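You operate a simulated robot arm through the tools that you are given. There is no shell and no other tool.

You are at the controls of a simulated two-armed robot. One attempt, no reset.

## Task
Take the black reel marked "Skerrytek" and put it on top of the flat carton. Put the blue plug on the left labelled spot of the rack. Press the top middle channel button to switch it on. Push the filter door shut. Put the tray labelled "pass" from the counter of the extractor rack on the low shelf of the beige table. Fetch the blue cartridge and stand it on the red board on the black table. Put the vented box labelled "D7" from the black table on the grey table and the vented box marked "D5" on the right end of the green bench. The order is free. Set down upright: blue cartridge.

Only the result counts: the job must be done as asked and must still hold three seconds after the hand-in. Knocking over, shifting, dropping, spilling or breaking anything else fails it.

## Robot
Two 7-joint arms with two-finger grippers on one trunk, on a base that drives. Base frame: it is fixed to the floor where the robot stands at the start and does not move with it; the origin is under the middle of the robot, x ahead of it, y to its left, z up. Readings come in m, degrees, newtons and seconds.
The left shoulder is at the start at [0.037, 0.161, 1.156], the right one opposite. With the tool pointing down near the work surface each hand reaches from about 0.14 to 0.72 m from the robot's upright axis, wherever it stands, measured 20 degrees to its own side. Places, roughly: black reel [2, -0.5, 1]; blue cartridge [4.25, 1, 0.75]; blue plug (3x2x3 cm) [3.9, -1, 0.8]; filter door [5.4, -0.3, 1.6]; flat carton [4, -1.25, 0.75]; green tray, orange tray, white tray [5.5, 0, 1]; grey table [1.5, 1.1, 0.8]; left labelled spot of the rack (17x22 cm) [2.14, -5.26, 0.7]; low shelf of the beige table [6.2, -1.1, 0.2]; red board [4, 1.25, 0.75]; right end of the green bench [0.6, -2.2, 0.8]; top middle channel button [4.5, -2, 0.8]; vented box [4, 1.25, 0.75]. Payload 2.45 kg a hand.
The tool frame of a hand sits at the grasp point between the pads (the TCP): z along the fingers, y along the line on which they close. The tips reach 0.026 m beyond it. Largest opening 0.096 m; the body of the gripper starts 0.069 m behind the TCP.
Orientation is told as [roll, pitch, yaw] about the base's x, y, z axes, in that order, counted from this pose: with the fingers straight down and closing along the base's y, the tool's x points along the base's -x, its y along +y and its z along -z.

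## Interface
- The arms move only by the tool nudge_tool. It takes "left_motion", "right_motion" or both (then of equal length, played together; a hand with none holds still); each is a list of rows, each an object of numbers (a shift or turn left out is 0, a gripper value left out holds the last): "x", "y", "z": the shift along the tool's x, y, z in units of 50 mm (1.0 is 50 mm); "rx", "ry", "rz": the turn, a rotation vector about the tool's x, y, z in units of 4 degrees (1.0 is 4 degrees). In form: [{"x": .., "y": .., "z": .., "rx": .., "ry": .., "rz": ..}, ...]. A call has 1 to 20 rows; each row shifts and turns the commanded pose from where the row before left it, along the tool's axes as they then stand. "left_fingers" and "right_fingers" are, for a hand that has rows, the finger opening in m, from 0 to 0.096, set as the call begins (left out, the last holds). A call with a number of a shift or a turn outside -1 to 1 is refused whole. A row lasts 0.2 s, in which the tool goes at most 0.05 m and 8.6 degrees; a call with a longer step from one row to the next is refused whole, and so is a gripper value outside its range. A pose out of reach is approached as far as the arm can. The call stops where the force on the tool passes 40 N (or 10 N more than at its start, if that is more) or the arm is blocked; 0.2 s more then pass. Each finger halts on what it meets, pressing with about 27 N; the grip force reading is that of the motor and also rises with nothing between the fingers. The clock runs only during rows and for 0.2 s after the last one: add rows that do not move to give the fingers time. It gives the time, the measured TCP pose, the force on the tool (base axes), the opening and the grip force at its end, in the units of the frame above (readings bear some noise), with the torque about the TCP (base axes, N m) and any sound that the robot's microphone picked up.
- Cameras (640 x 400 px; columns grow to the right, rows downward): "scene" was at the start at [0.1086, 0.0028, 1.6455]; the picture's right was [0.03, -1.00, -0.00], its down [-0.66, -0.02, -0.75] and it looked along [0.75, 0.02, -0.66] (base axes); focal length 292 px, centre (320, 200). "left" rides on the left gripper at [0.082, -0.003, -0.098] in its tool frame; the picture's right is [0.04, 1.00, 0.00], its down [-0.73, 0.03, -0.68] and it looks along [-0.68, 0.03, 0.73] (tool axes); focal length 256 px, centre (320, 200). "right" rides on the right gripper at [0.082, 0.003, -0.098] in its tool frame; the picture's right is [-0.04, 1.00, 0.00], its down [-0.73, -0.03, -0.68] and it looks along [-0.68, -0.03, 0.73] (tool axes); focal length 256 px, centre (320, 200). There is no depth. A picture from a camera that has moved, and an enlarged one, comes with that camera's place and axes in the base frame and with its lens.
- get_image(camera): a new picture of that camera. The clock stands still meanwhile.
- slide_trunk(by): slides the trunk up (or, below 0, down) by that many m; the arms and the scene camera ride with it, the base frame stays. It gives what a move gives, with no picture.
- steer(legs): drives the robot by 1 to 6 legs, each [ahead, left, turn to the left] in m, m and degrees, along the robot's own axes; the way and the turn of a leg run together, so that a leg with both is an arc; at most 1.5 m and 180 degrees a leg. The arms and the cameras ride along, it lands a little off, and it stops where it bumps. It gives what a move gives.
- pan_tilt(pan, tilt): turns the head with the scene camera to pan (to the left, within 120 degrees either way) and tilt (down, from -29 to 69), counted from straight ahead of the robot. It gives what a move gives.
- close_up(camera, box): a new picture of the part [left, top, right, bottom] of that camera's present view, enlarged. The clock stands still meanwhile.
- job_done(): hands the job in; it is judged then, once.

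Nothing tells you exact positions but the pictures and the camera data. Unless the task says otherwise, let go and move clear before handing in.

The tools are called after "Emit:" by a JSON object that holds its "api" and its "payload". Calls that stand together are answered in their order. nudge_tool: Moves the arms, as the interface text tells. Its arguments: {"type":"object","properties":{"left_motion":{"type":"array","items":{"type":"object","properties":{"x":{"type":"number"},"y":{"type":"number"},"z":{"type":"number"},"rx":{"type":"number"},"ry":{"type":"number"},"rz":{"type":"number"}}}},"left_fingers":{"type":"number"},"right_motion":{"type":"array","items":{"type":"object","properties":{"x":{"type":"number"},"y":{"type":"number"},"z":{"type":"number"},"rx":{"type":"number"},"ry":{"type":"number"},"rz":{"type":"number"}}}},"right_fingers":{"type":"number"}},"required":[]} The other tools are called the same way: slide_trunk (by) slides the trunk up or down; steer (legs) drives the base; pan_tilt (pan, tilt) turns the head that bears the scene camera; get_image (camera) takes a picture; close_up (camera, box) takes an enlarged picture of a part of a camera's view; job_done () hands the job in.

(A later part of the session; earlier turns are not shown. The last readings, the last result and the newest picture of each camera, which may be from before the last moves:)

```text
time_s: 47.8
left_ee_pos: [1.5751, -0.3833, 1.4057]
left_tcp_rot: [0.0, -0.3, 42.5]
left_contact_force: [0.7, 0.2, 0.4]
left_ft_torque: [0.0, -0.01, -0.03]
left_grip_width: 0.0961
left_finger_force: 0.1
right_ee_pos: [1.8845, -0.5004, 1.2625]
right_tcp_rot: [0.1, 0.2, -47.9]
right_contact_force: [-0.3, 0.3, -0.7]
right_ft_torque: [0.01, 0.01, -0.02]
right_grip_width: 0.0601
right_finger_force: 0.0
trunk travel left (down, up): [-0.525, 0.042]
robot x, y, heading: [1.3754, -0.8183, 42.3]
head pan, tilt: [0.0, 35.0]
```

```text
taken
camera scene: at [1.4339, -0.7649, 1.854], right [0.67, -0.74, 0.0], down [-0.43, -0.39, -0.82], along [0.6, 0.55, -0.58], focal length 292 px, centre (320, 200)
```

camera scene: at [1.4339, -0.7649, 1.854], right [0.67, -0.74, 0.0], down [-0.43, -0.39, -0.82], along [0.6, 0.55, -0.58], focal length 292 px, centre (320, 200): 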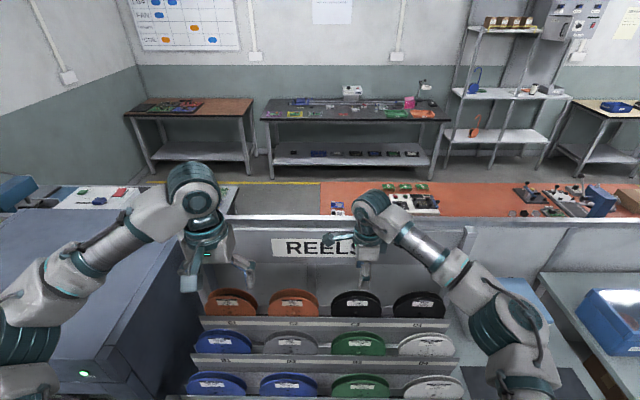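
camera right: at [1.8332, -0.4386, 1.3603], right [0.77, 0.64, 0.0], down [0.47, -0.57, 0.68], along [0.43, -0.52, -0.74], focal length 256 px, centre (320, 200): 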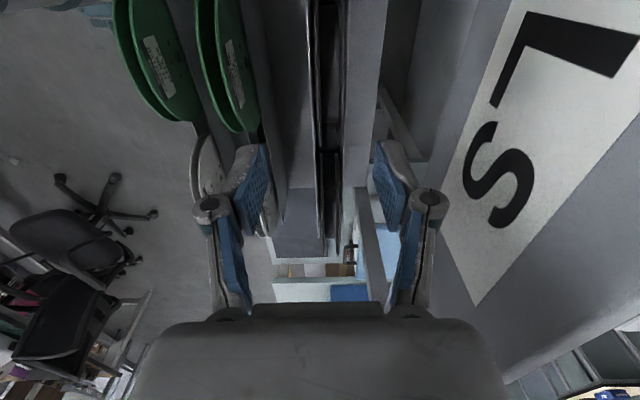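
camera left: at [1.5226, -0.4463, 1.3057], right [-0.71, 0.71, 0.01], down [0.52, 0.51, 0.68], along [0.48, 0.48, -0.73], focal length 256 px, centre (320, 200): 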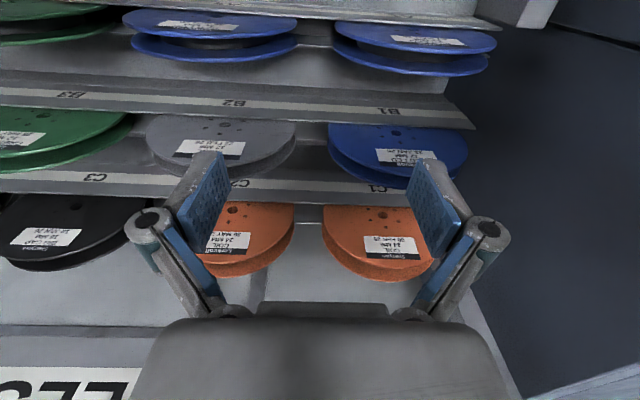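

Emit:
{"api": "close_up", "payload": {"camera": "right", "box": [190, 0, 510, 200]}}

Emit:
{"api": "close_up", "payload": {"camera": "scene", "box": [270, 180, 470, 330]}}

```text
2.00 times, centred on (350, 100) of right
camera zoom: at [1.8332, -0.4386, 1.3603], right [0.77, 0.64, 0.0], down [0.47, -0.57, 0.68], along [0.43, -0.52, -0.74], focal length 512 px, centre (260, 400)
```

zoom: 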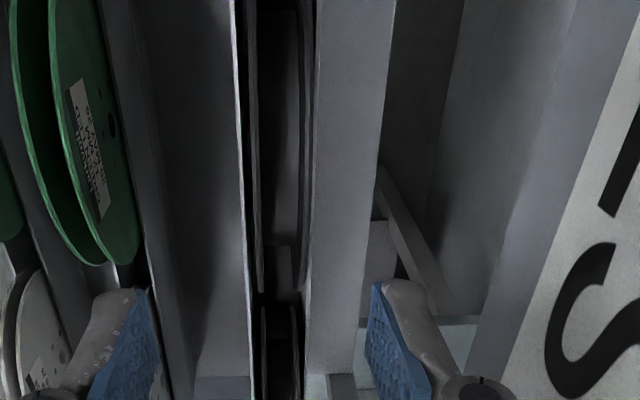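

```text
2.67 times, centred on (370, 255) of scene
camera zoom: at [1.4339, -0.7649, 1.854], right [0.67, -0.74, 0.0], down [-0.43, -0.39, -0.82], along [0.6, 0.55, -0.58], focal length 780 px, centre (187, 53)
```

zoom: 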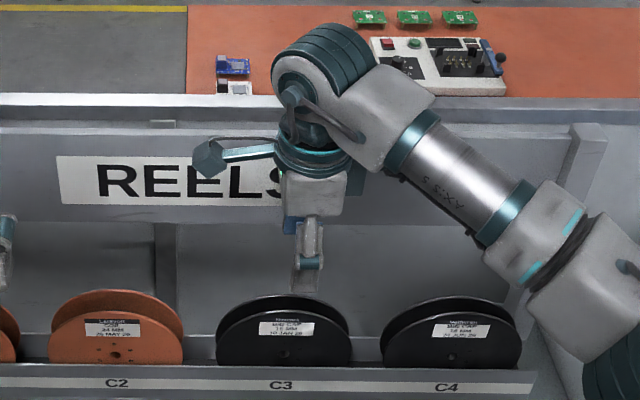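

Emit:
{"api": "nudge_tool", "payload": {"right_motion": [{"y": 0.15}, {"z": 0.5}, {"z": 0.5}, {"z": 0.4}]}}

Emit:
{"api": "close_up", "payload": {"camera": "right", "box": [190, 0, 510, 200]}}

Emit:
{"api": "close_up", "payload": {"camera": "scene", "box": [270, 180, 470, 330]}}

```text
time_s: 48.8
left_ee_pos: [1.5743, -0.3835, 1.4065]
left_tcp_rot: [-0.1, -0.4, 42.7]
left_contact_force: [-0.3, 0.0, -0.6]
left_ft_torque: [0.0, -0.01, 0.03]
left_grip_width: 0.0961
left_finger_force: 0.1
right_ee_pos: [1.8889, -0.4961, 1.1925]
right_tcp_rot: [0.0, 0.1, -47.9]
right_contact_force: [-0.9, -0.6, 0.3]
right_ft_torque: [0.01, 0.02, -0.01]
right_grip_width: 0.0599
right_finger_force: 0.0
trunk travel left (down, up): [-0.525, 0.042]
robot x, y, heading: [1.3777, -0.8181, 42.4]
head pan, tilt: [0.0, 35.0]
```

```text
2.00 times, centred on (350, 100) of right
camera zoom: at [1.8369, -0.4331, 1.2904], right [0.77, 0.64, 0.0], down [0.47, -0.57, 0.68], along [0.43, -0.52, -0.74], focal length 512 px, centre (260, 400)
```

zoom: 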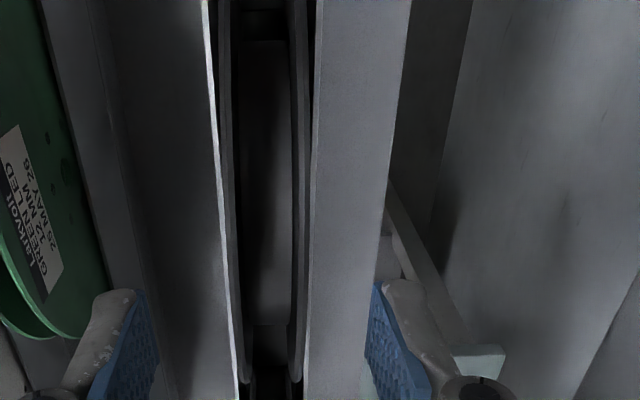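

```text
2.67 times, centred on (370, 255) of scene
camera zoom: at [1.4327, -0.7643, 1.8541], right [0.67, -0.74, 0.0], down [-0.43, -0.39, -0.82], along [0.6, 0.55, -0.58], focal length 780 px, centre (187, 53)
```

zoom: 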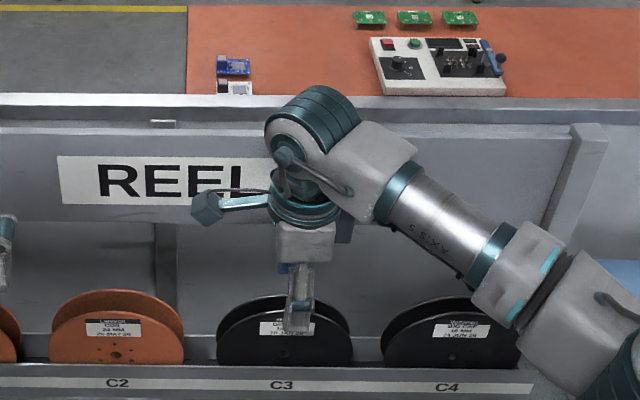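

Emit:
{"api": "nudge_tool", "payload": {"right_motion": [{"z": 0.3}, {"z": 0.3}, {"z": 0.3}]}}

Emit:
{"api": "close_up", "payload": {"camera": "right", "box": [190, 0, 510, 200]}}

Emit:
{"api": "close_up", "payload": {"camera": "scene", "box": [270, 180, 470, 330]}}

```text
time_s: 49.6
left_ee_pos: [1.5747, -0.3826, 1.4067]
left_tcp_rot: [-0.1, -0.4, 42.6]
left_contact_force: [-1.1, 0.5, 0.4]
left_ft_torque: [-0.02, 0.02, 0.01]
left_grip_width: 0.0958
left_finger_force: 0.1
right_ee_pos: [1.8889, -0.4937, 1.1485]
right_tcp_rot: [0.0, 0.3, -48.0]
right_contact_force: [0.3, 0.9, -1.1]
right_ft_torque: [-0.02, -0.04, 0.02]
right_grip_width: 0.0598
right_finger_force: 0.1
trunk travel left (down, up): [-0.525, 0.042]
robot x, y, heading: [1.3749, -0.8181, 42.4]
head pan, tilt: [0.0, 35.0]
```

```text
2.00 times, centred on (350, 100) of right
camera zoom: at [1.8371, -0.4311, 1.2465], right [0.77, 0.64, 0.0], down [0.47, -0.57, 0.68], along [0.43, -0.52, -0.74], focal length 512 px, centre (260, 400)
```

zoom: 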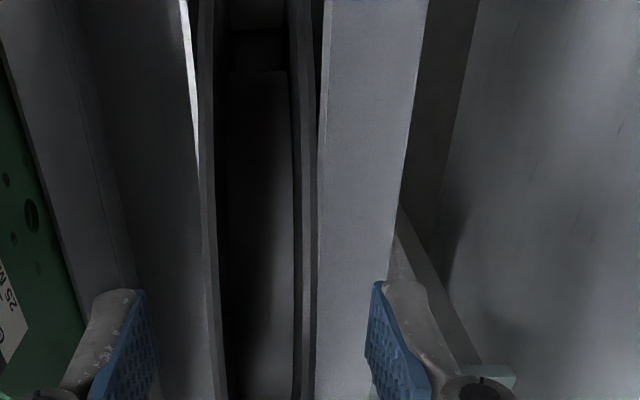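

```text
2.67 times, centred on (370, 255) of scene
camera zoom: at [1.4324, -0.7641, 1.8541], right [0.67, -0.74, 0.0], down [-0.43, -0.39, -0.82], along [0.6, 0.55, -0.58], focal length 780 px, centre (187, 53)
```

zoom: 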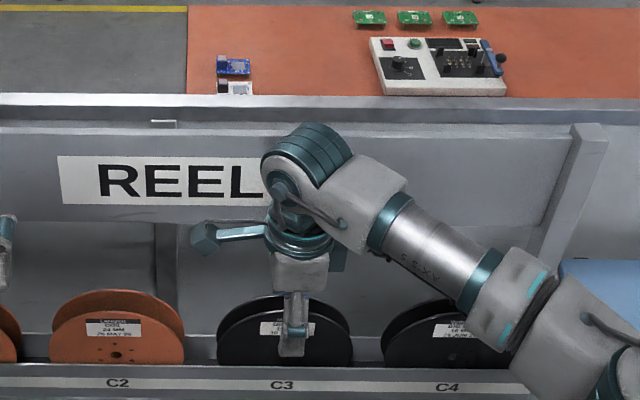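

Fingers straddle the reel rim. Closing the grip.

Emit:
{"api": "nudge_tool", "payload": {"right_motion": [{}, {}, {}, {}], "right_fingers": 0.0}}

Emit:
{"api": "close_up", "payload": {"camera": "right", "box": [190, 0, 510, 200]}}

```text
time_s: 50.6
left_ee_pos: [1.5737, -0.3834, 1.4072]
left_tcp_rot: [-0.1, -0.5, 42.8]
left_contact_force: [0.4, 0.1, -0.4]
left_ft_torque: [-0.02, 0.02, -0.03]
left_grip_width: 0.0961
left_finger_force: 0.1
right_ee_pos: [1.8891, -0.4944, 1.1488]
right_tcp_rot: [0.0, 0.2, -47.9]
right_contact_force: [-0.1, 0.5, 1.4]
right_ft_torque: [0.01, 0.0, -0.04]
right_grip_width: 0.0223
right_finger_force: 27.2
trunk travel left (down, up): [-0.525, 0.042]
robot x, y, heading: [1.3765, -0.8136, 42.4]
head pan, tilt: [0.0, 35.0]
```

```text
2.00 times, centred on (350, 100) of right
camera zoom: at [1.837, -0.4311, 1.2469], right [0.77, 0.64, 0.0], down [0.47, -0.57, 0.68], along [0.43, -0.52, -0.74], focal length 512 px, centre (260, 400)
```

zoom: 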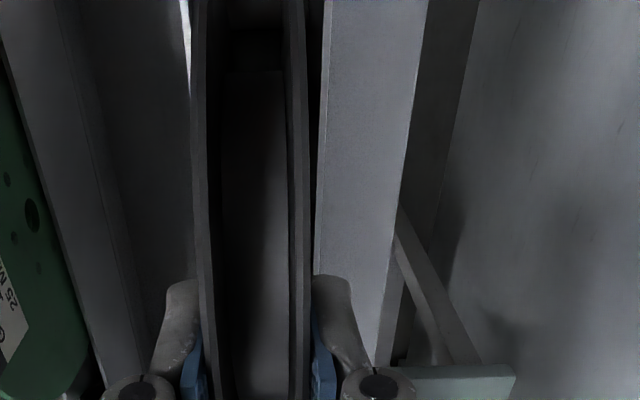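

Gripped at 22 mm. Lifting straight up and then drawing back.

Emit:
{"api": "nudge_tool", "payload": {"right_motion": [{"z": -0.3}, {"z": -0.4}, {"z": -0.4}, {"z": -0.4}, {"z": -0.4}, {"z": -0.4}, {"z": -0.4}, {"z": -0.4}]}}

Emit:
{"api": "get_image", "payload": {"camera": "scene"}}

Emit:
{"api": "get_image", "payload": {"camera": "right"}}

```text
time_s: 52.4
left_ee_pos: [1.5726, -0.3821, 1.4078]
left_tcp_rot: [-0.1, -0.3, 42.6]
left_contact_force: [-0.5, -0.9, -0.4]
left_ft_torque: [0.01, -0.02, 0.0]
left_grip_width: 0.0959
left_finger_force: 0.0
right_ee_pos: [1.8895, -0.4974, 1.3034]
right_tcp_rot: [0.1, 0.3, -48.0]
right_contact_force: [-0.4, 0.8, -1.1]
right_ft_torque: [0.01, -0.02, 0.02]
right_grip_width: 0.0221
right_finger_force: 26.5
trunk travel left (down, up): [-0.525, 0.042]
robot x, y, heading: [1.3727, -0.8171, 42.5]
head pan, tilt: [0.0, 35.0]
```

```text
taken
camera scene: at [1.4316, -0.764, 1.8541], right [0.67, -0.74, 0.0], down [-0.43, -0.39, -0.82], along [0.6, 0.55, -0.58], focal length 292 px, centre (320, 200)
```

scene: 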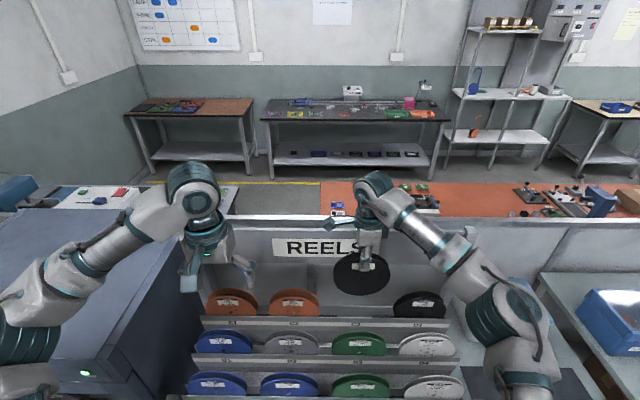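

```text
taken
camera right: at [1.8382, -0.4327, 1.4014], right [0.77, 0.64, 0.0], down [0.47, -0.57, 0.68], along [0.43, -0.52, -0.74], focal length 256 px, centre (320, 200)
```

right: 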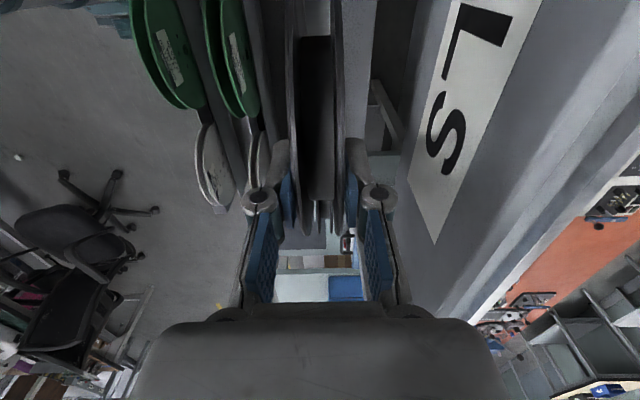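

The reel is held. I'll back the base off into the aisle, draw the hand in, then look down the aisle.

Emit:
{"api": "steer", "payload": {"legs": [[-0.35, 0, 0]]}}

Emit:
{"api": "nudge_tool", "payload": {"right_motion": [{"y": -0.5}, {"y": -0.5}, {"y": -0.5}, {"y": -0.5}]}}

Emit:
{"api": "steer", "payload": {"legs": [[0, 0, -90]]}}

Emit:
{"api": "pan_tilt", "payload": {"pan": 0, "tilt": 20}}

Emit:
{"api": "get_image", "payload": {"camera": "scene"}}

```text
time_s: 54.7
left_ee_pos: [1.3141, -0.6202, 1.4056]
left_tcp_rot: [-0.1, -0.2, 42.5]
left_contact_force: [-1.1, 0.0, -0.7]
left_ft_torque: [0.0, 0.02, -0.02]
left_grip_width: 0.0957
left_finger_force: 0.1
right_ee_pos: [1.6309, -0.7331, 1.301]
right_tcp_rot: [-0.1, 0.2, -47.9]
right_contact_force: [0.3, 0.0, -3.0]
right_ft_torque: [0.02, -0.05, -0.03]
right_grip_width: 0.0224
right_finger_force: 27.2
trunk travel left (down, up): [-0.525, 0.042]
robot x, y, heading: [1.111, -1.0562, 42.1]
head pan, tilt: [0.0, 35.0]
```

```text
time_s: 55.7
left_ee_pos: [1.3075, -0.6266, 1.4076]
left_tcp_rot: [0.0, -0.7, 42.5]
left_contact_force: [0.4, -0.3, 0.3]
left_ft_torque: [0.0, 0.0, 0.0]
left_grip_width: 0.096
left_finger_force: 0.1
right_ee_pos: [1.5487, -0.8082, 1.3053]
right_tcp_rot: [0.3, 0.2, -48.0]
right_contact_force: [-0.4, 0.0, -0.7]
right_ft_torque: [0.04, -0.03, 0.0]
right_grip_width: 0.0221
right_finger_force: 26.5
trunk travel left (down, up): [-0.525, 0.042]
robot x, y, heading: [1.1137, -1.0544, 42.0]
head pan, tilt: [0.0, 35.0]
```

```text
time_s: 59.9
left_ee_pos: [1.5458, -1.2496, 1.408]
left_tcp_rot: [-0.1, -0.6, -47.3]
left_contact_force: [0.0, -0.2, -0.3]
left_ft_torque: [0.04, -0.02, 0.03]
left_grip_width: 0.0961
left_finger_force: 0.1
right_ee_pos: [1.366, -1.4914, 1.3035]
right_tcp_rot: [0.3, 0.2, -137.7]
right_contact_force: [0.2, -0.3, -1.6]
right_ft_torque: [-0.01, 0.0, 0.01]
right_grip_width: 0.0226
right_finger_force: 27.2
trunk travel left (down, up): [-0.525, 0.042]
robot x, y, heading: [1.1149, -1.0589, -47.5]
head pan, tilt: [0.0, 35.0]
```

```text
time_s: 60.7
left_ee_pos: [1.5422, -1.248, 1.4093]
left_tcp_rot: [-0.1, -0.8, -47.2]
left_contact_force: [-0.4, 0.3, -1.3]
left_ft_torque: [0.02, 0.02, -0.02]
left_grip_width: 0.0961
left_finger_force: 0.1
right_ee_pos: [1.3638, -1.4885, 1.3067]
right_tcp_rot: [0.4, 0.2, -137.7]
right_contact_force: [-0.7, -0.1, -0.9]
right_ft_torque: [0.01, 0.02, 0.04]
right_grip_width: 0.0224
right_finger_force: 26.8
trunk travel left (down, up): [-0.525, 0.042]
robot x, y, heading: [1.1115, -1.0586, -47.2]
head pan, tilt: [0.0, 20.0]
```

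```text
taken
camera scene: at [1.1708, -1.1154, 1.8778], right [-0.74, -0.68, 0.0], down [-0.24, 0.25, -0.94], along [0.63, -0.69, -0.35], focal length 292 px, centre (320, 200)
```

scene: 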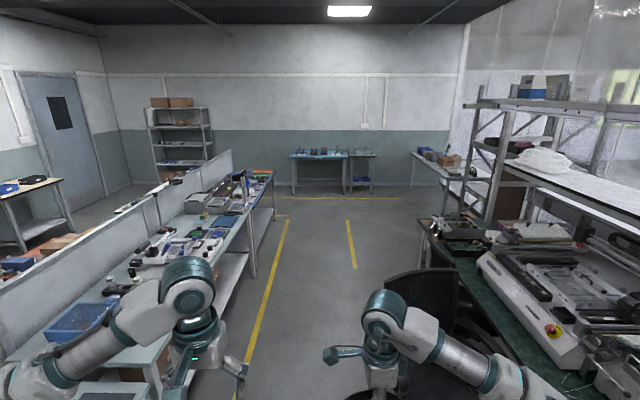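

The aisle is clear between the bench and the chair. I'll shift left a bit and drive down the aisle past the bench end.

Emit:
{"api": "steer", "payload": {"legs": [[0, 0.2, 0], [1.5, 0, 0], [1.5, 0, 0]]}}

Emit:
{"api": "get_image", "payload": {"camera": "scene"}}

Emit:
{"api": "pan_tilt", "payload": {"pan": 60, "tilt": 25}}

Emit:
{"api": "get_image", "payload": {"camera": "scene"}}

Emit:
{"api": "pan_tilt", "payload": {"pan": -70, "tilt": 25}}

Emit:
{"api": "get_image", "payload": {"camera": "scene"}}

```text
time_s: 76.2
left_ee_pos: [3.6454, -3.3388, 1.4204]
left_tcp_rot: [2.5, -1.2, -47.6]
left_contact_force: [-1.8, 0.3, 0.4]
left_ft_torque: [0.01, -0.14, -0.05]
left_grip_width: 0.096
left_finger_force: 0.1
right_ee_pos: [3.4712, -3.5793, 1.3049]
right_tcp_rot: [0.7, 2.4, -137.7]
right_contact_force: [0.1, -2.4, -0.9]
right_ft_torque: [0.17, 0.05, -0.01]
right_grip_width: 0.0222
right_finger_force: 26.4
trunk travel left (down, up): [-0.525, 0.042]
robot x, y, heading: [3.2618, -3.1139, -47.2]
head pan, tilt: [0.0, 20.0]
```

```text
taken
camera scene: at [3.28, -3.2021, 1.8776], right [-0.73, -0.68, -0.03], down [-0.21, 0.27, -0.94], along [0.64, -0.68, -0.34], focal length 292 px, centre (320, 200)
```

scene: 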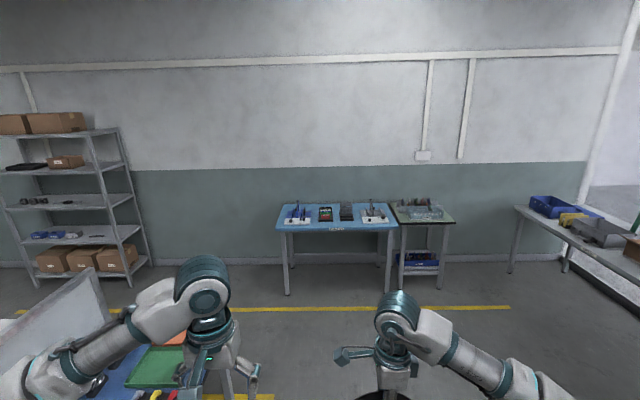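

```text
time_s: 77.5
left_ee_pos: [3.657, -3.3299, 1.4152]
left_tcp_rot: [1.7, -1.2, -47.5]
left_contact_force: [-0.8, 0.3, -1.3]
left_ft_torque: [0.07, -0.04, -0.02]
left_grip_width: 0.0961
left_finger_force: 0.0
right_ee_pos: [3.4821, -3.573, 1.3038]
right_tcp_rot: [0.6, 1.6, -137.8]
right_contact_force: [0.1, -0.6, -2.4]
right_ft_torque: [0.04, -0.03, -0.01]
right_grip_width: 0.0222
right_finger_force: 26.9
trunk travel left (down, up): [-0.525, 0.042]
robot x, y, heading: [3.2631, -3.1175, -47.0]
head pan, tilt: [60.0, 25.0]
```

```text
taken
camera scene: at [3.3, -3.134, 1.8704], right [0.22, -0.97, -0.02], down [-0.39, -0.07, -0.92], along [0.89, 0.21, -0.4], focal length 292 px, centre (320, 200)
```

scene: 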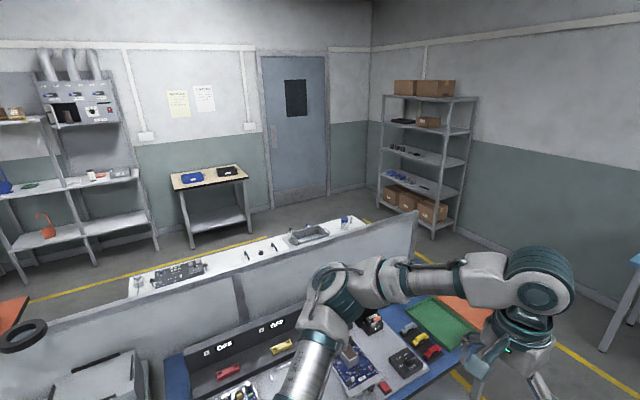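

```text
time_s: 79.6
left_ee_pos: [3.6806, -3.3057, 1.4152]
left_tcp_rot: [0.6, -1.3, -47.7]
left_contact_force: [-0.2, -0.1, 1.1]
left_ft_torque: [0.02, -0.05, 0.03]
left_grip_width: 0.0961
left_finger_force: 0.1
right_ee_pos: [3.5035, -3.5491, 1.3089]
right_tcp_rot: [0.9, 0.4, -137.9]
right_contact_force: [-0.1, 0.0, 0.3]
right_ft_torque: [0.0, -0.06, -0.01]
right_grip_width: 0.0223
right_finger_force: 27.6
trunk travel left (down, up): [-0.525, 0.042]
robot x, y, heading: [3.2665, -3.1139, -47.5]
head pan, tilt: [-70.0, 25.0]
```

```text
taken
camera scene: at [3.1944, -3.2091, 1.8674], right [-0.89, 0.46, 0.0], down [0.2, 0.39, -0.9], along [-0.41, -0.8, -0.44], focal length 292 px, centre (320, 200)
```

scene: 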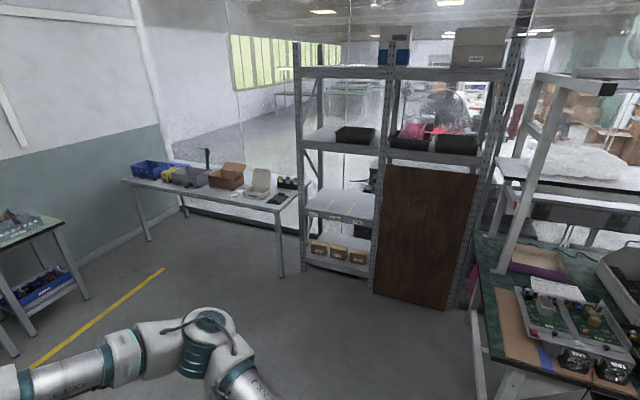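

The rack with two labelled spots is to the right, the bench end is ahead left. I'll continue past the bench end and turn left.

Emit:
{"api": "steer", "payload": {"legs": [[1.2, 0, 0], [0.6, 0, 0], [0, 0, 90]]}}

Emit:
{"api": "pan_tilt", "payload": {"pan": 0, "tilt": 25}}

Emit:
{"api": "get_image", "payload": {"camera": "scene"}}

Emit:
{"api": "pan_tilt", "payload": {"pan": 60, "tilt": 30}}

Emit:
{"api": "get_image", "payload": {"camera": "scene"}}

```text
time_s: 92.5
left_ee_pos: [4.7069, -4.0686, 1.4231]
left_tcp_rot: [2.7, -1.4, 43.4]
left_contact_force: [0.5, -1.1, -0.8]
left_ft_torque: [0.12, -0.01, -0.01]
left_grip_width: 0.0959
left_finger_force: 0.0
right_ee_pos: [4.9514, -4.2374, 1.3057]
right_tcp_rot: [0.8, 2.6, -47.0]
right_contact_force: [1.2, 0.3, -0.5]
right_ft_torque: [-0.03, 0.1, -0.02]
right_grip_width: 0.0225
right_finger_force: 27.5
trunk travel left (down, up): [-0.525, 0.042]
robot x, y, heading: [4.4862, -4.4474, 43.6]
head pan, tilt: [-70.0, 25.0]
```

```text
time_s: 93.9
left_ee_pos: [4.699, -4.064, 1.4208]
left_tcp_rot: [2.5, -1.4, 43.5]
left_contact_force: [-0.1, -0.1, -0.1]
left_ft_torque: [0.01, 0.03, 0.01]
left_grip_width: 0.096
left_finger_force: 0.0
right_ee_pos: [4.9456, -4.2327, 1.3069]
right_tcp_rot: [1.0, 2.2, -47.1]
right_contact_force: [0.1, -0.3, -1.3]
right_ft_torque: [0.06, 0.05, 0.0]
right_grip_width: 0.0225
right_finger_force: 26.7
trunk travel left (down, up): [-0.525, 0.042]
robot x, y, heading: [4.4867, -4.4479, 43.8]
head pan, tilt: [0.0, 25.0]
```

```text
taken
camera scene: at [4.5884, -4.426, 1.8674], right [0.69, -0.72, -0.03], down [-0.33, -0.28, -0.9], along [0.64, 0.63, -0.43], focal length 292 px, centre (320, 200)
```

scene: 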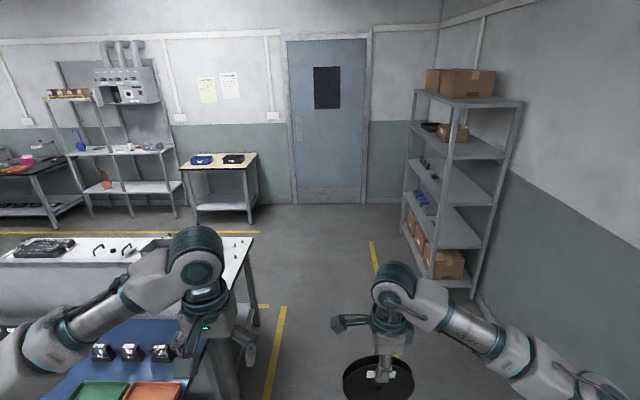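

```text
time_s: 95.2
left_ee_pos: [4.6457, -4.0053, 1.4153]
left_tcp_rot: [-0.4, -1.5, 43.6]
left_contact_force: [-1.5, 2.3, -0.1]
left_ft_torque: [-0.23, -0.09, 0.01]
left_grip_width: 0.0959
left_finger_force: 0.0
right_ee_pos: [4.8938, -4.1803, 1.3141]
right_tcp_rot: [1.0, -0.5, -46.8]
right_contact_force: [-1.8, 1.5, -1.0]
right_ft_torque: [-0.14, -0.18, 0.01]
right_grip_width: 0.0223
right_finger_force: 27.1
trunk travel left (down, up): [-0.525, 0.042]
robot x, y, heading: [4.482, -4.4316, 43.7]
head pan, tilt: [60.0, 30.0]
```

```text
taken
camera scene: at [4.3916, -4.2962, 1.8561], right [0.97, 0.24, 0.02], down [0.14, -0.52, -0.84], along [-0.19, 0.82, -0.54], focal length 292 px, centre (320, 200)
```

scene: 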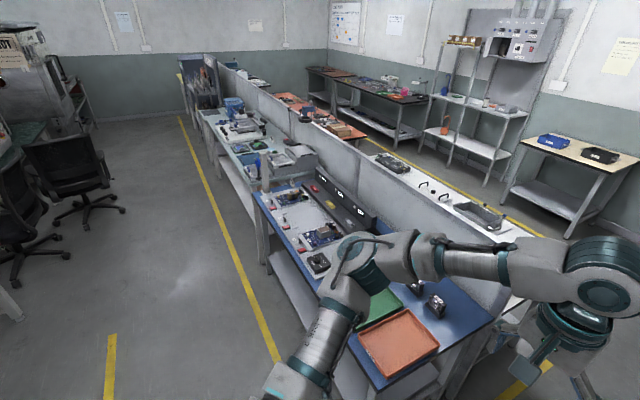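

The robot sways with the trunk high; I'll lower it somewhat, then drive ahead past the bench end into the rear aisle and turn left along it.

Emit:
{"api": "slide_trunk", "payload": {"by": -0.12}}

Emit:
{"api": "steer", "payload": {"legs": [[0, 0, -1.5], [1.2, 0, 0], [1.2, 0, 0]]}}

Emit:
{"api": "pan_tilt", "payload": {"pan": 60, "tilt": 30}}

Emit:
{"api": "get_image", "payload": {"camera": "scene"}}

Emit:
{"api": "pan_tilt", "payload": {"pan": 0, "tilt": 30}}

Emit:
{"api": "get_image", "payload": {"camera": "scene"}}

```text
time_s: 96.7
left_ee_pos: [4.7434, -4.1075, 1.3076]
left_tcp_rot: [4.7, -1.6, 43.3]
left_contact_force: [0.9, -2.5, 0.2]
left_ft_torque: [0.25, 0.1, -0.05]
left_grip_width: 0.0962
left_finger_force: 0.1
right_ee_pos: [4.9858, -4.2728, 1.1801]
right_tcp_rot: [0.7, 4.4, -47.1]
right_contact_force: [3.3, -1.3, -2.0]
right_ft_torque: [0.11, 0.23, -0.01]
right_grip_width: 0.0223
right_finger_force: 27.4
trunk travel left (down, up): [-0.405, 0.162]
robot x, y, heading: [4.4948, -4.4539, 44.2]
head pan, tilt: [60.0, 30.0]
```

```text
time_s: 109.0
left_ee_pos: [6.461, -2.3997, 1.3039]
left_tcp_rot: [2.4, -1.5, 43.7]
left_contact_force: [-0.9, 0.6, 0.6]
left_ft_torque: [-0.03, -0.06, -0.02]
left_grip_width: 0.0958
left_finger_force: 0.1
right_ee_pos: [6.7046, -2.5678, 1.1885]
right_tcp_rot: [0.8, 2.3, -46.7]
right_contact_force: [-0.1, 1.0, -1.3]
right_ft_torque: [-0.03, -0.04, 0.0]
right_grip_width: 0.0224
right_finger_force: 27.2
trunk travel left (down, up): [-0.405, 0.162]
robot x, y, heading: [6.2512, -2.782, 44.0]
head pan, tilt: [60.0, 30.0]
```

```text
time_s: 109.6
left_ee_pos: [6.437, -2.385, 1.3039]
left_tcp_rot: [1.7, -1.9, 43.8]
left_contact_force: [-0.6, 1.3, 1.5]
left_ft_torque: [-0.16, 0.0, 0.04]
left_grip_width: 0.0961
left_finger_force: 0.1
right_ee_pos: [6.6854, -2.5535, 1.1956]
right_tcp_rot: [1.4, 1.6, -46.4]
right_contact_force: [-1.6, 1.0, -0.9]
right_ft_torque: [-0.04, -0.1, -0.05]
right_grip_width: 0.0223
right_finger_force: 27.4
trunk travel left (down, up): [-0.405, 0.162]
robot x, y, heading: [6.2438, -2.7713, 43.6]
head pan, tilt: [60.0, 30.0]
```

```text
taken
camera scene: at [6.203, -2.6698, 1.7409], right [0.97, 0.24, 0.01], down [0.13, -0.5, -0.86], along [-0.2, 0.83, -0.51], focal length 292 px, centre (320, 200)
```

scene: 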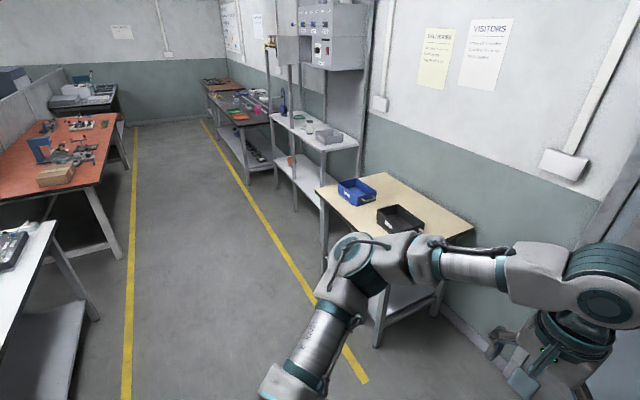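

```text
time_s: 110.9
left_ee_pos: [6.4728, -2.4178, 1.3077]
left_tcp_rot: [3.4, -1.9, 43.8]
left_contact_force: [-0.3, -0.9, 0.1]
left_ft_torque: [-0.03, -0.03, -0.02]
left_grip_width: 0.096
left_finger_force: 0.1
right_ee_pos: [6.7168, -2.5864, 1.1892]
right_tcp_rot: [1.3, 3.3, -46.6]
right_contact_force: [-0.2, -0.2, -0.7]
right_ft_torque: [-0.05, -0.02, -0.01]
right_grip_width: 0.0222
right_finger_force: 27.3
trunk travel left (down, up): [-0.405, 0.162]
robot x, y, heading: [6.2492, -2.7778, 43.6]
head pan, tilt: [0.0, 30.0]
```

```text
taken
camera scene: at [6.291, -2.6903, 1.7408], right [0.69, -0.72, 0.02], down [-0.35, -0.36, -0.86], along [0.63, 0.59, -0.5], focal length 292 px, centre (320, 200)
```

scene: 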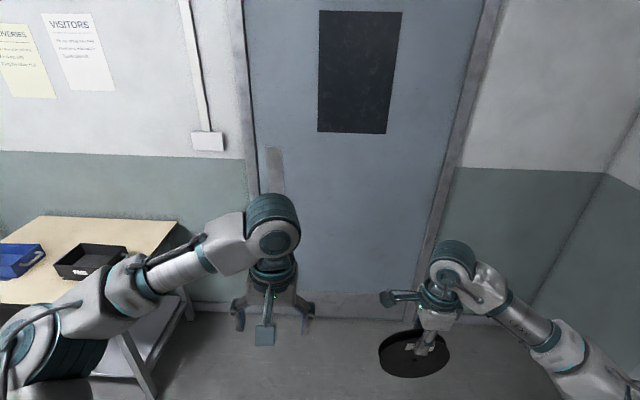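

The flat carton is on the orange bench around [3.9, -1.25]. I'll turn left and drive along the rear aisle, then face that bench.

Emit:
{"api": "steer", "payload": {"legs": [[0, 0, 88.5], [1.35, 0, 0], [1.3, 0, 0]]}}

Emit:
{"api": "pan_tilt", "payload": {"pan": 60, "tilt": 35}}

Emit:
{"api": "get_image", "payload": {"camera": "scene"}}

Emit:
{"api": "pan_tilt", "payload": {"pan": 0, "tilt": 30}}

Emit:
{"api": "get_image", "payload": {"camera": "scene"}}

Emit:
{"api": "pan_tilt", "payload": {"pan": -65, "tilt": 30}}

Emit:
{"api": "get_image", "payload": {"camera": "scene"}}

```text
time_s: 127.6
left_ee_pos: [4.0804, -0.6094, 1.3067]
left_tcp_rot: [4.2, -1.7, 132.1]
left_contact_force: [0.0, 0.2, -1.2]
left_ft_torque: [0.01, 0.05, 0.01]
left_grip_width: 0.0958
left_finger_force: 0.0
right_ee_pos: [4.2511, -0.3691, 1.1849]
right_tcp_rot: [1.1, 3.7, 41.8]
right_contact_force: [0.6, -0.1, -1.1]
right_ft_torque: [-0.02, 0.09, -0.02]
right_grip_width: 0.0225
right_finger_force: 27.5
trunk travel left (down, up): [-0.405, 0.162]
robot x, y, heading: [4.4249, -0.8452, 132.5]
head pan, tilt: [0.0, 30.0]
```

```text
time_s: 128.9
left_ee_pos: [4.0114, -0.6759, 1.2974]
left_tcp_rot: [0.1, -1.7, 132.4]
left_contact_force: [-1.7, 0.7, 0.2]
left_ft_torque: [0.01, -0.17, -0.01]
left_grip_width: 0.0961
left_finger_force: 0.0
right_ee_pos: [4.1904, -0.4314, 1.1976]
right_tcp_rot: [1.4, -0.2, 41.8]
right_contact_force: [-1.9, -1.4, -1.7]
right_ft_torque: [0.13, -0.08, 0.03]
right_grip_width: 0.0224
right_finger_force: 26.5
trunk travel left (down, up): [-0.405, 0.162]
robot x, y, heading: [4.4196, -0.859, 131.9]
head pan, tilt: [60.0, 35.0]
```

```text
taken
camera scene: at [4.2768, -0.9259, 1.728], right [-0.21, 0.98, 0.02], down [0.59, 0.14, -0.79], along [-0.78, -0.16, -0.61], focal length 292 px, centre (320, 200)
```

scene: 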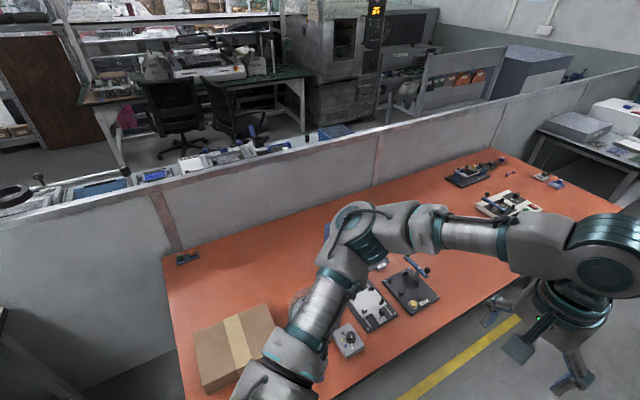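

```text
time_s: 130.2
left_ee_pos: [4.1002, -0.6023, 1.3122]
left_tcp_rot: [4.6, -2.2, 131.8]
left_contact_force: [2.2, 0.4, -0.5]
left_ft_torque: [-0.02, 0.21, -0.06]
left_grip_width: 0.0959
left_finger_force: 0.1
right_ee_pos: [4.272, -0.3611, 1.1886]
right_tcp_rot: [1.5, 4.0, 41.3]
right_contact_force: [0.9, 2.2, -1.0]
right_ft_torque: [-0.16, 0.02, -0.01]
right_grip_width: 0.0224
right_finger_force: 27.1
trunk travel left (down, up): [-0.405, 0.162]
robot x, y, heading: [4.4367, -0.8419, 132.7]
head pan, tilt: [0.0, 30.0]
```

```text
taken
camera scene: at [4.4182, -0.7419, 1.7415], right [0.74, 0.68, -0.03], down [0.32, -0.39, -0.86], along [-0.6, 0.63, -0.5], focal length 292 px, centre (320, 200)
```

scene: 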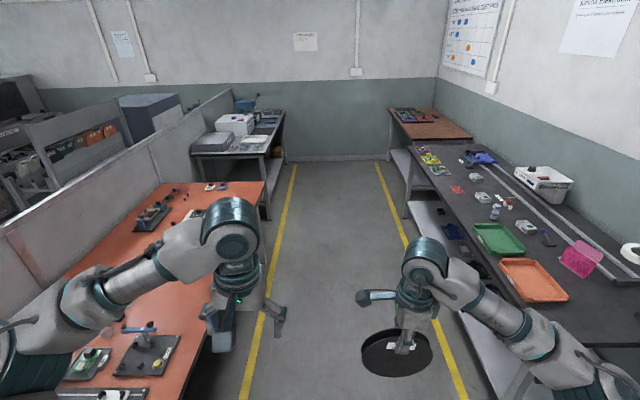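

```text
time_s: 131.6
left_ee_pos: [4.0268, -0.6699, 1.3057]
left_tcp_rot: [0.9, -2.2, 132.3]
left_contact_force: [-1.2, -0.5, 0.7]
left_ft_torque: [-0.01, -0.11, 0.01]
left_grip_width: 0.0961
left_finger_force: 0.0
right_ee_pos: [4.2038, -0.4243, 1.1994]
right_tcp_rot: [1.8, 0.5, 42.1]
right_contact_force: [-0.7, -1.9, -1.6]
right_ft_torque: [0.12, 0.02, 0.0]
right_grip_width: 0.0221
right_finger_force: 26.9
trunk travel left (down, up): [-0.405, 0.162]
robot x, y, heading: [4.4203, -0.851, 132.4]
head pan, tilt: [-65.0, 30.0]
```

```text
taken
camera scene: at [4.4524, -0.7813, 1.7427], right [0.92, -0.38, 0.0], down [-0.19, -0.46, -0.87], along [0.33, 0.8, -0.5], focal length 292 px, centre (320, 200)
```

scene: 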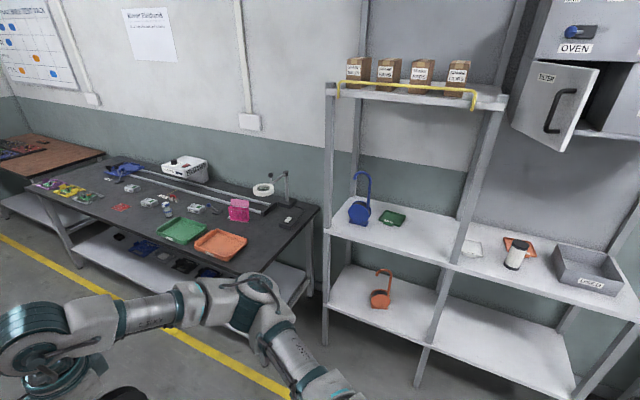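

The aisle is clear. Turning left to face the orange bench with the flat carton.

Emit:
{"api": "close_up", "payload": {"camera": "scene", "box": [20, 130, 340, 330]}}

Emit:
{"api": "close_up", "payload": {"camera": "scene", "box": [320, 0, 640, 400]}}

Emit:
{"api": "steer", "payload": {"legs": [[0, 0, 90]]}}

Emit:
{"api": "pan_tilt", "payload": {"pan": 0, "tilt": 45}}

Emit:
{"api": "get_image", "payload": {"camera": "scene"}}

```text
2.00 times, centred on (180, 230) of scene
camera zoom: at [4.4524, -0.7813, 1.7427], right [0.92, -0.38, 0.0], down [-0.19, -0.46, -0.87], along [0.33, 0.8, -0.5], focal length 585 px, centre (600, 140)
```

zoom: 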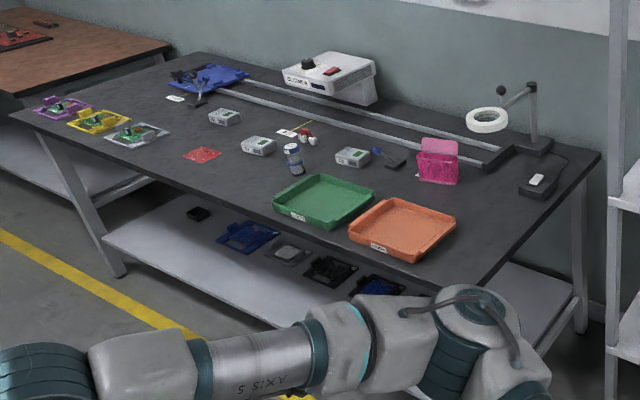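

```text
1.00 times, centred on (480, 200) of scene (not enlarged: the box is as wide or as high as the picture)
camera zoom: at [4.4524, -0.7813, 1.7427], right [0.92, -0.38, 0.0], down [-0.19, -0.46, -0.87], along [0.33, 0.8, -0.5], focal length 292 px, centre (160, 200)
```

zoom: 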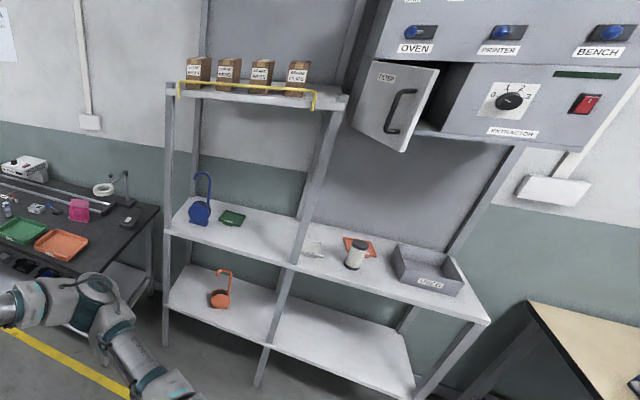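

```text
time_s: 135.9
left_ee_pos: [4.2106, -1.2033, 1.3104]
left_tcp_rot: [3.5, -2.2, -136.7]
left_contact_force: [0.9, 0.4, 0.0]
left_ft_torque: [-0.07, 0.04, -0.02]
left_grip_width: 0.096
left_finger_force: 0.1
right_ee_pos: [3.964, -1.0362, 1.1918]
right_tcp_rot: [1.6, 2.7, 132.9]
right_contact_force: [-0.2, 0.7, -0.5]
right_ft_torque: [0.02, -0.07, -0.03]
right_grip_width: 0.0221
right_finger_force: 26.9
trunk travel left (down, up): [-0.405, 0.162]
robot x, y, heading: [4.4227, -0.8446, -136.4]
head pan, tilt: [-65.0, 30.0]
```

```text
time_s: 137.2
left_ee_pos: [4.2123, -1.2006, 1.3124]
left_tcp_rot: [3.5, -2.3, -136.8]
left_contact_force: [0.2, 1.0, 0.1]
left_ft_torque: [-0.06, 0.0, -0.03]
left_grip_width: 0.096
left_finger_force: 0.1
right_ee_pos: [3.9657, -1.034, 1.1946]
right_tcp_rot: [1.8, 2.7, 132.7]
right_contact_force: [-0.4, 1.0, -0.9]
right_ft_torque: [0.0, -0.03, 0.0]
right_grip_width: 0.0226
right_finger_force: 27.3
trunk travel left (down, up): [-0.405, 0.162]
robot x, y, heading: [4.4239, -0.8455, -136.3]
head pan, tilt: [0.0, 45.0]
```

```text
taken
camera scene: at [4.3434, -0.8742, 1.7186], right [-0.69, 0.72, -0.02], down [0.52, 0.48, -0.7], along [-0.5, -0.5, -0.71], focal length 292 px, centre (320, 200)
```

scene: 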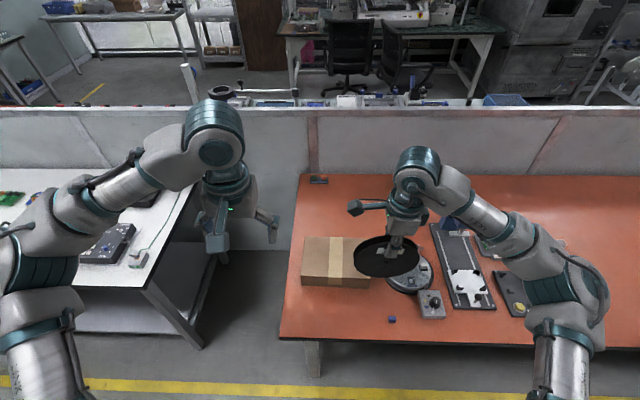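

I see the flat carton on the orange bench's left end and the small blue plug near the front edge. Zooming in.

Emit:
{"api": "close_up", "payload": {"camera": "scene", "box": [270, 160, 550, 335]}}

Emit:
{"api": "get_image", "payload": {"camera": "right"}}

Emit:
{"api": "get_image", "payload": {"camera": "left"}}

```text
2.29 times, centred on (410, 248) of scene
camera zoom: at [4.3434, -0.8742, 1.7186], right [-0.69, 0.72, -0.02], down [0.52, 0.48, -0.7], along [-0.5, -0.5, -0.71], focal length 669 px, centre (114, 91)
```

zoom: 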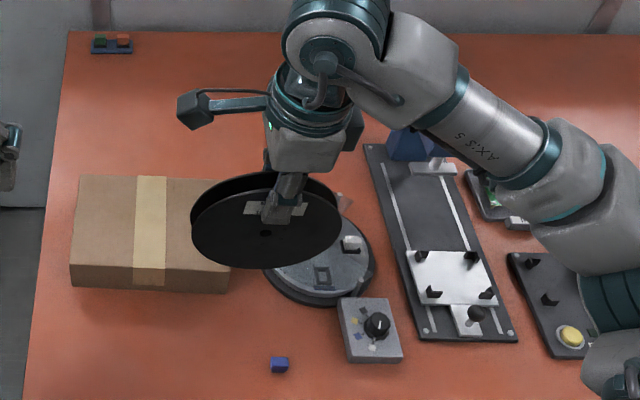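

```text
taken
camera right: at [4.0187, -1.0891, 1.2958], right [-0.76, -0.65, 0.03], down [-0.48, 0.6, 0.64], along [-0.43, 0.47, -0.77], focal length 256 px, centre (320, 200)
```

right: 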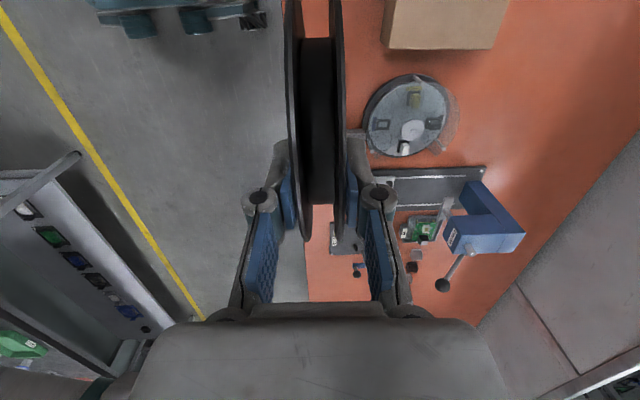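

```text
taken
camera left: at [4.2673, -1.1349, 1.4069], right [0.71, -0.7, 0.06], down [-0.52, -0.47, 0.71], along [-0.47, -0.54, -0.7], focal length 256 px, centre (320, 200)
```

left: 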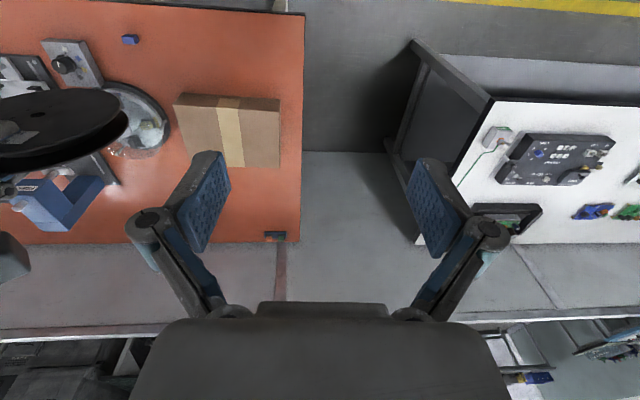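

Carton top centre is about [3.872, -1.27, 0.81], roughly 25×17 cm. I'll pitch the right hand so the fingers point forward and the reel lies nearly flat.

Emit:
{"api": "nudge_tool", "payload": {"right_motion": [{"rx": -1}, {"rx": -1}, {"rx": -1}, {"rx": -1}, {"rx": -1}, {"rx": -1}, {"rx": -1}, {"rx": -1}, {"rx": -1}, {"rx": -1}, {"rx": -1}, {"rx": -1}, {"rx": -1}, {"rx": -1}, {"rx": -1}, {"rx": -1}, {"rx": -1}, {"rx": -1}]}}

Emit:
{"api": "get_image", "payload": {"camera": "scene"}}

Emit:
{"api": "get_image", "payload": {"camera": "right"}}

```text
time_s: 141.0
left_ee_pos: [4.2172, -1.2037, 1.3111]
left_tcp_rot: [3.2, -2.4, -136.8]
left_contact_force: [-0.4, 0.5, 0.7]
left_ft_torque: [-0.03, -0.06, -0.01]
left_grip_width: 0.096
left_finger_force: 0.1
right_ee_pos: [3.959, -1.0522, 1.197]
right_tcp_rot: [73.9, 2.5, 132.9]
right_contact_force: [-0.5, 0.3, -0.4]
right_ft_torque: [0.05, -0.09, 0.01]
right_grip_width: 0.0221
right_finger_force: 26.9
right hand out of reach, approached as far as the arm can: row 16, 17, 18
trunk travel left (down, up): [-0.405, 0.162]
robot x, y, heading: [4.4237, -0.8462, -136.3]
head pan, tilt: [0.0, 45.0]
```

```text
taken
camera scene: at [4.3477, -0.8776, 1.7186], right [-0.69, 0.72, -0.02], down [0.52, 0.48, -0.7], along [-0.5, -0.5, -0.71], focal length 292 px, centre (320, 200)
```

scene: 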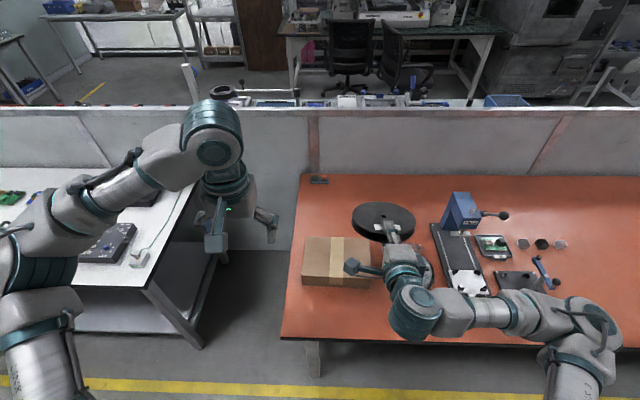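

```text
taken
camera right: at [4.0824, -1.0466, 1.231], right [-0.26, -0.13, 0.96], down [-0.02, 0.99, 0.13], along [-0.97, 0.02, -0.26], focal length 256 px, centre (320, 200)
```

right: 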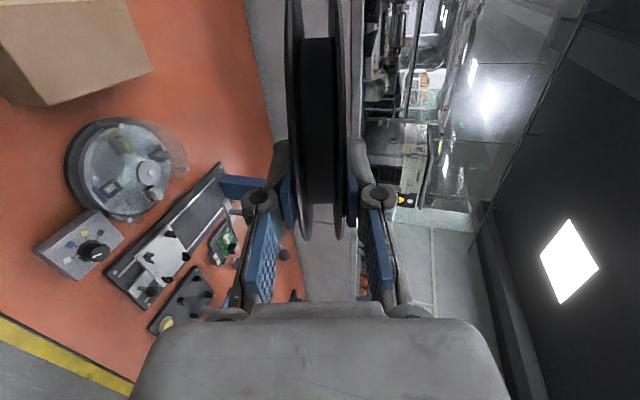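

Emit:
{"api": "nudge_tool", "payload": {"right_motion": [{"rz": -0.6}, {"rz": -0.55}, {"x": 0.34, "y": 0.15, "z": 0.525}, {"x": 0.34, "y": 0.15, "z": 0.525}, {"x": 0.34, "y": 0.15, "z": 0.525}, {"x": 0.34, "y": 0.15, "z": 0.525}, {"x": 0.34, "y": 0.15, "z": 0.525}, {"x": 0.34, "y": 0.15, "z": 0.525}]}}

Emit:
{"api": "get_image", "payload": {"camera": "right"}}

Emit:
{"api": "get_image", "payload": {"camera": "scene"}}

```text
time_s: 142.8
left_ee_pos: [4.1926, -1.1821, 1.3099]
left_tcp_rot: [4.6, -2.1, -136.7]
left_contact_force: [-0.1, -0.5, -0.6]
left_ft_torque: [0.02, 0.02, -0.01]
left_grip_width: 0.0959
left_finger_force: 0.1
right_ee_pos: [3.8883, -1.2192, 1.187]
right_tcp_rot: [73.4, -0.7, 134.2]
right_contact_force: [0.2, -0.3, -3.1]
right_ft_torque: [-0.04, 0.06, -0.02]
right_grip_width: 0.0223
right_finger_force: 26.8
trunk travel left (down, up): [-0.405, 0.162]
robot x, y, heading: [4.4203, -0.8383, -136.0]
head pan, tilt: [0.0, 45.0]
```

```text
taken
camera right: at [4.0124, -1.2125, 1.218], right [-0.22, -0.18, 0.96], down [-0.04, 0.98, 0.17], along [-0.97, 0.0, -0.23], focal length 256 px, centre (320, 200)
```

right: 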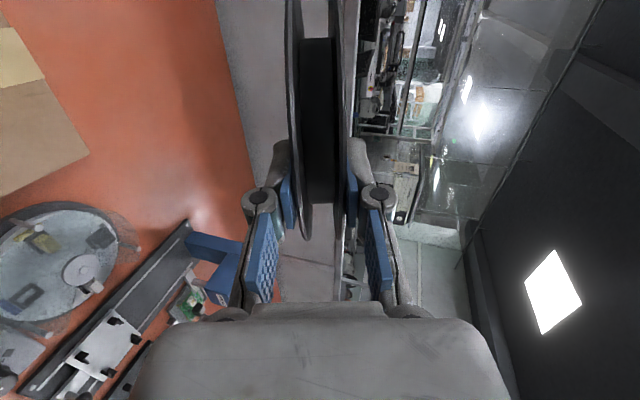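

```text
taken
camera scene: at [4.3185, -0.8549, 1.7164], right [-0.69, 0.72, -0.04], down [0.53, 0.48, -0.7], along [-0.49, -0.5, -0.71], focal length 292 px, centre (320, 200)
```

scene: 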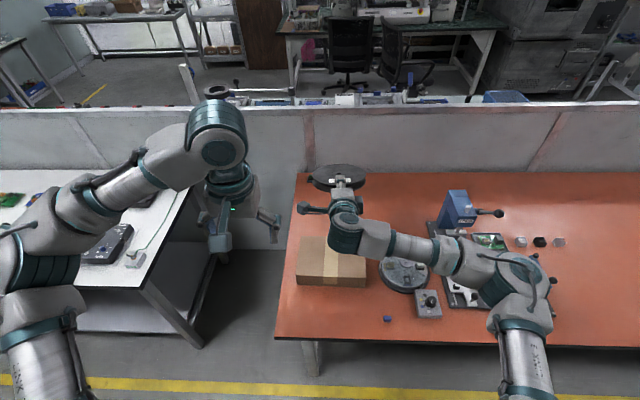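

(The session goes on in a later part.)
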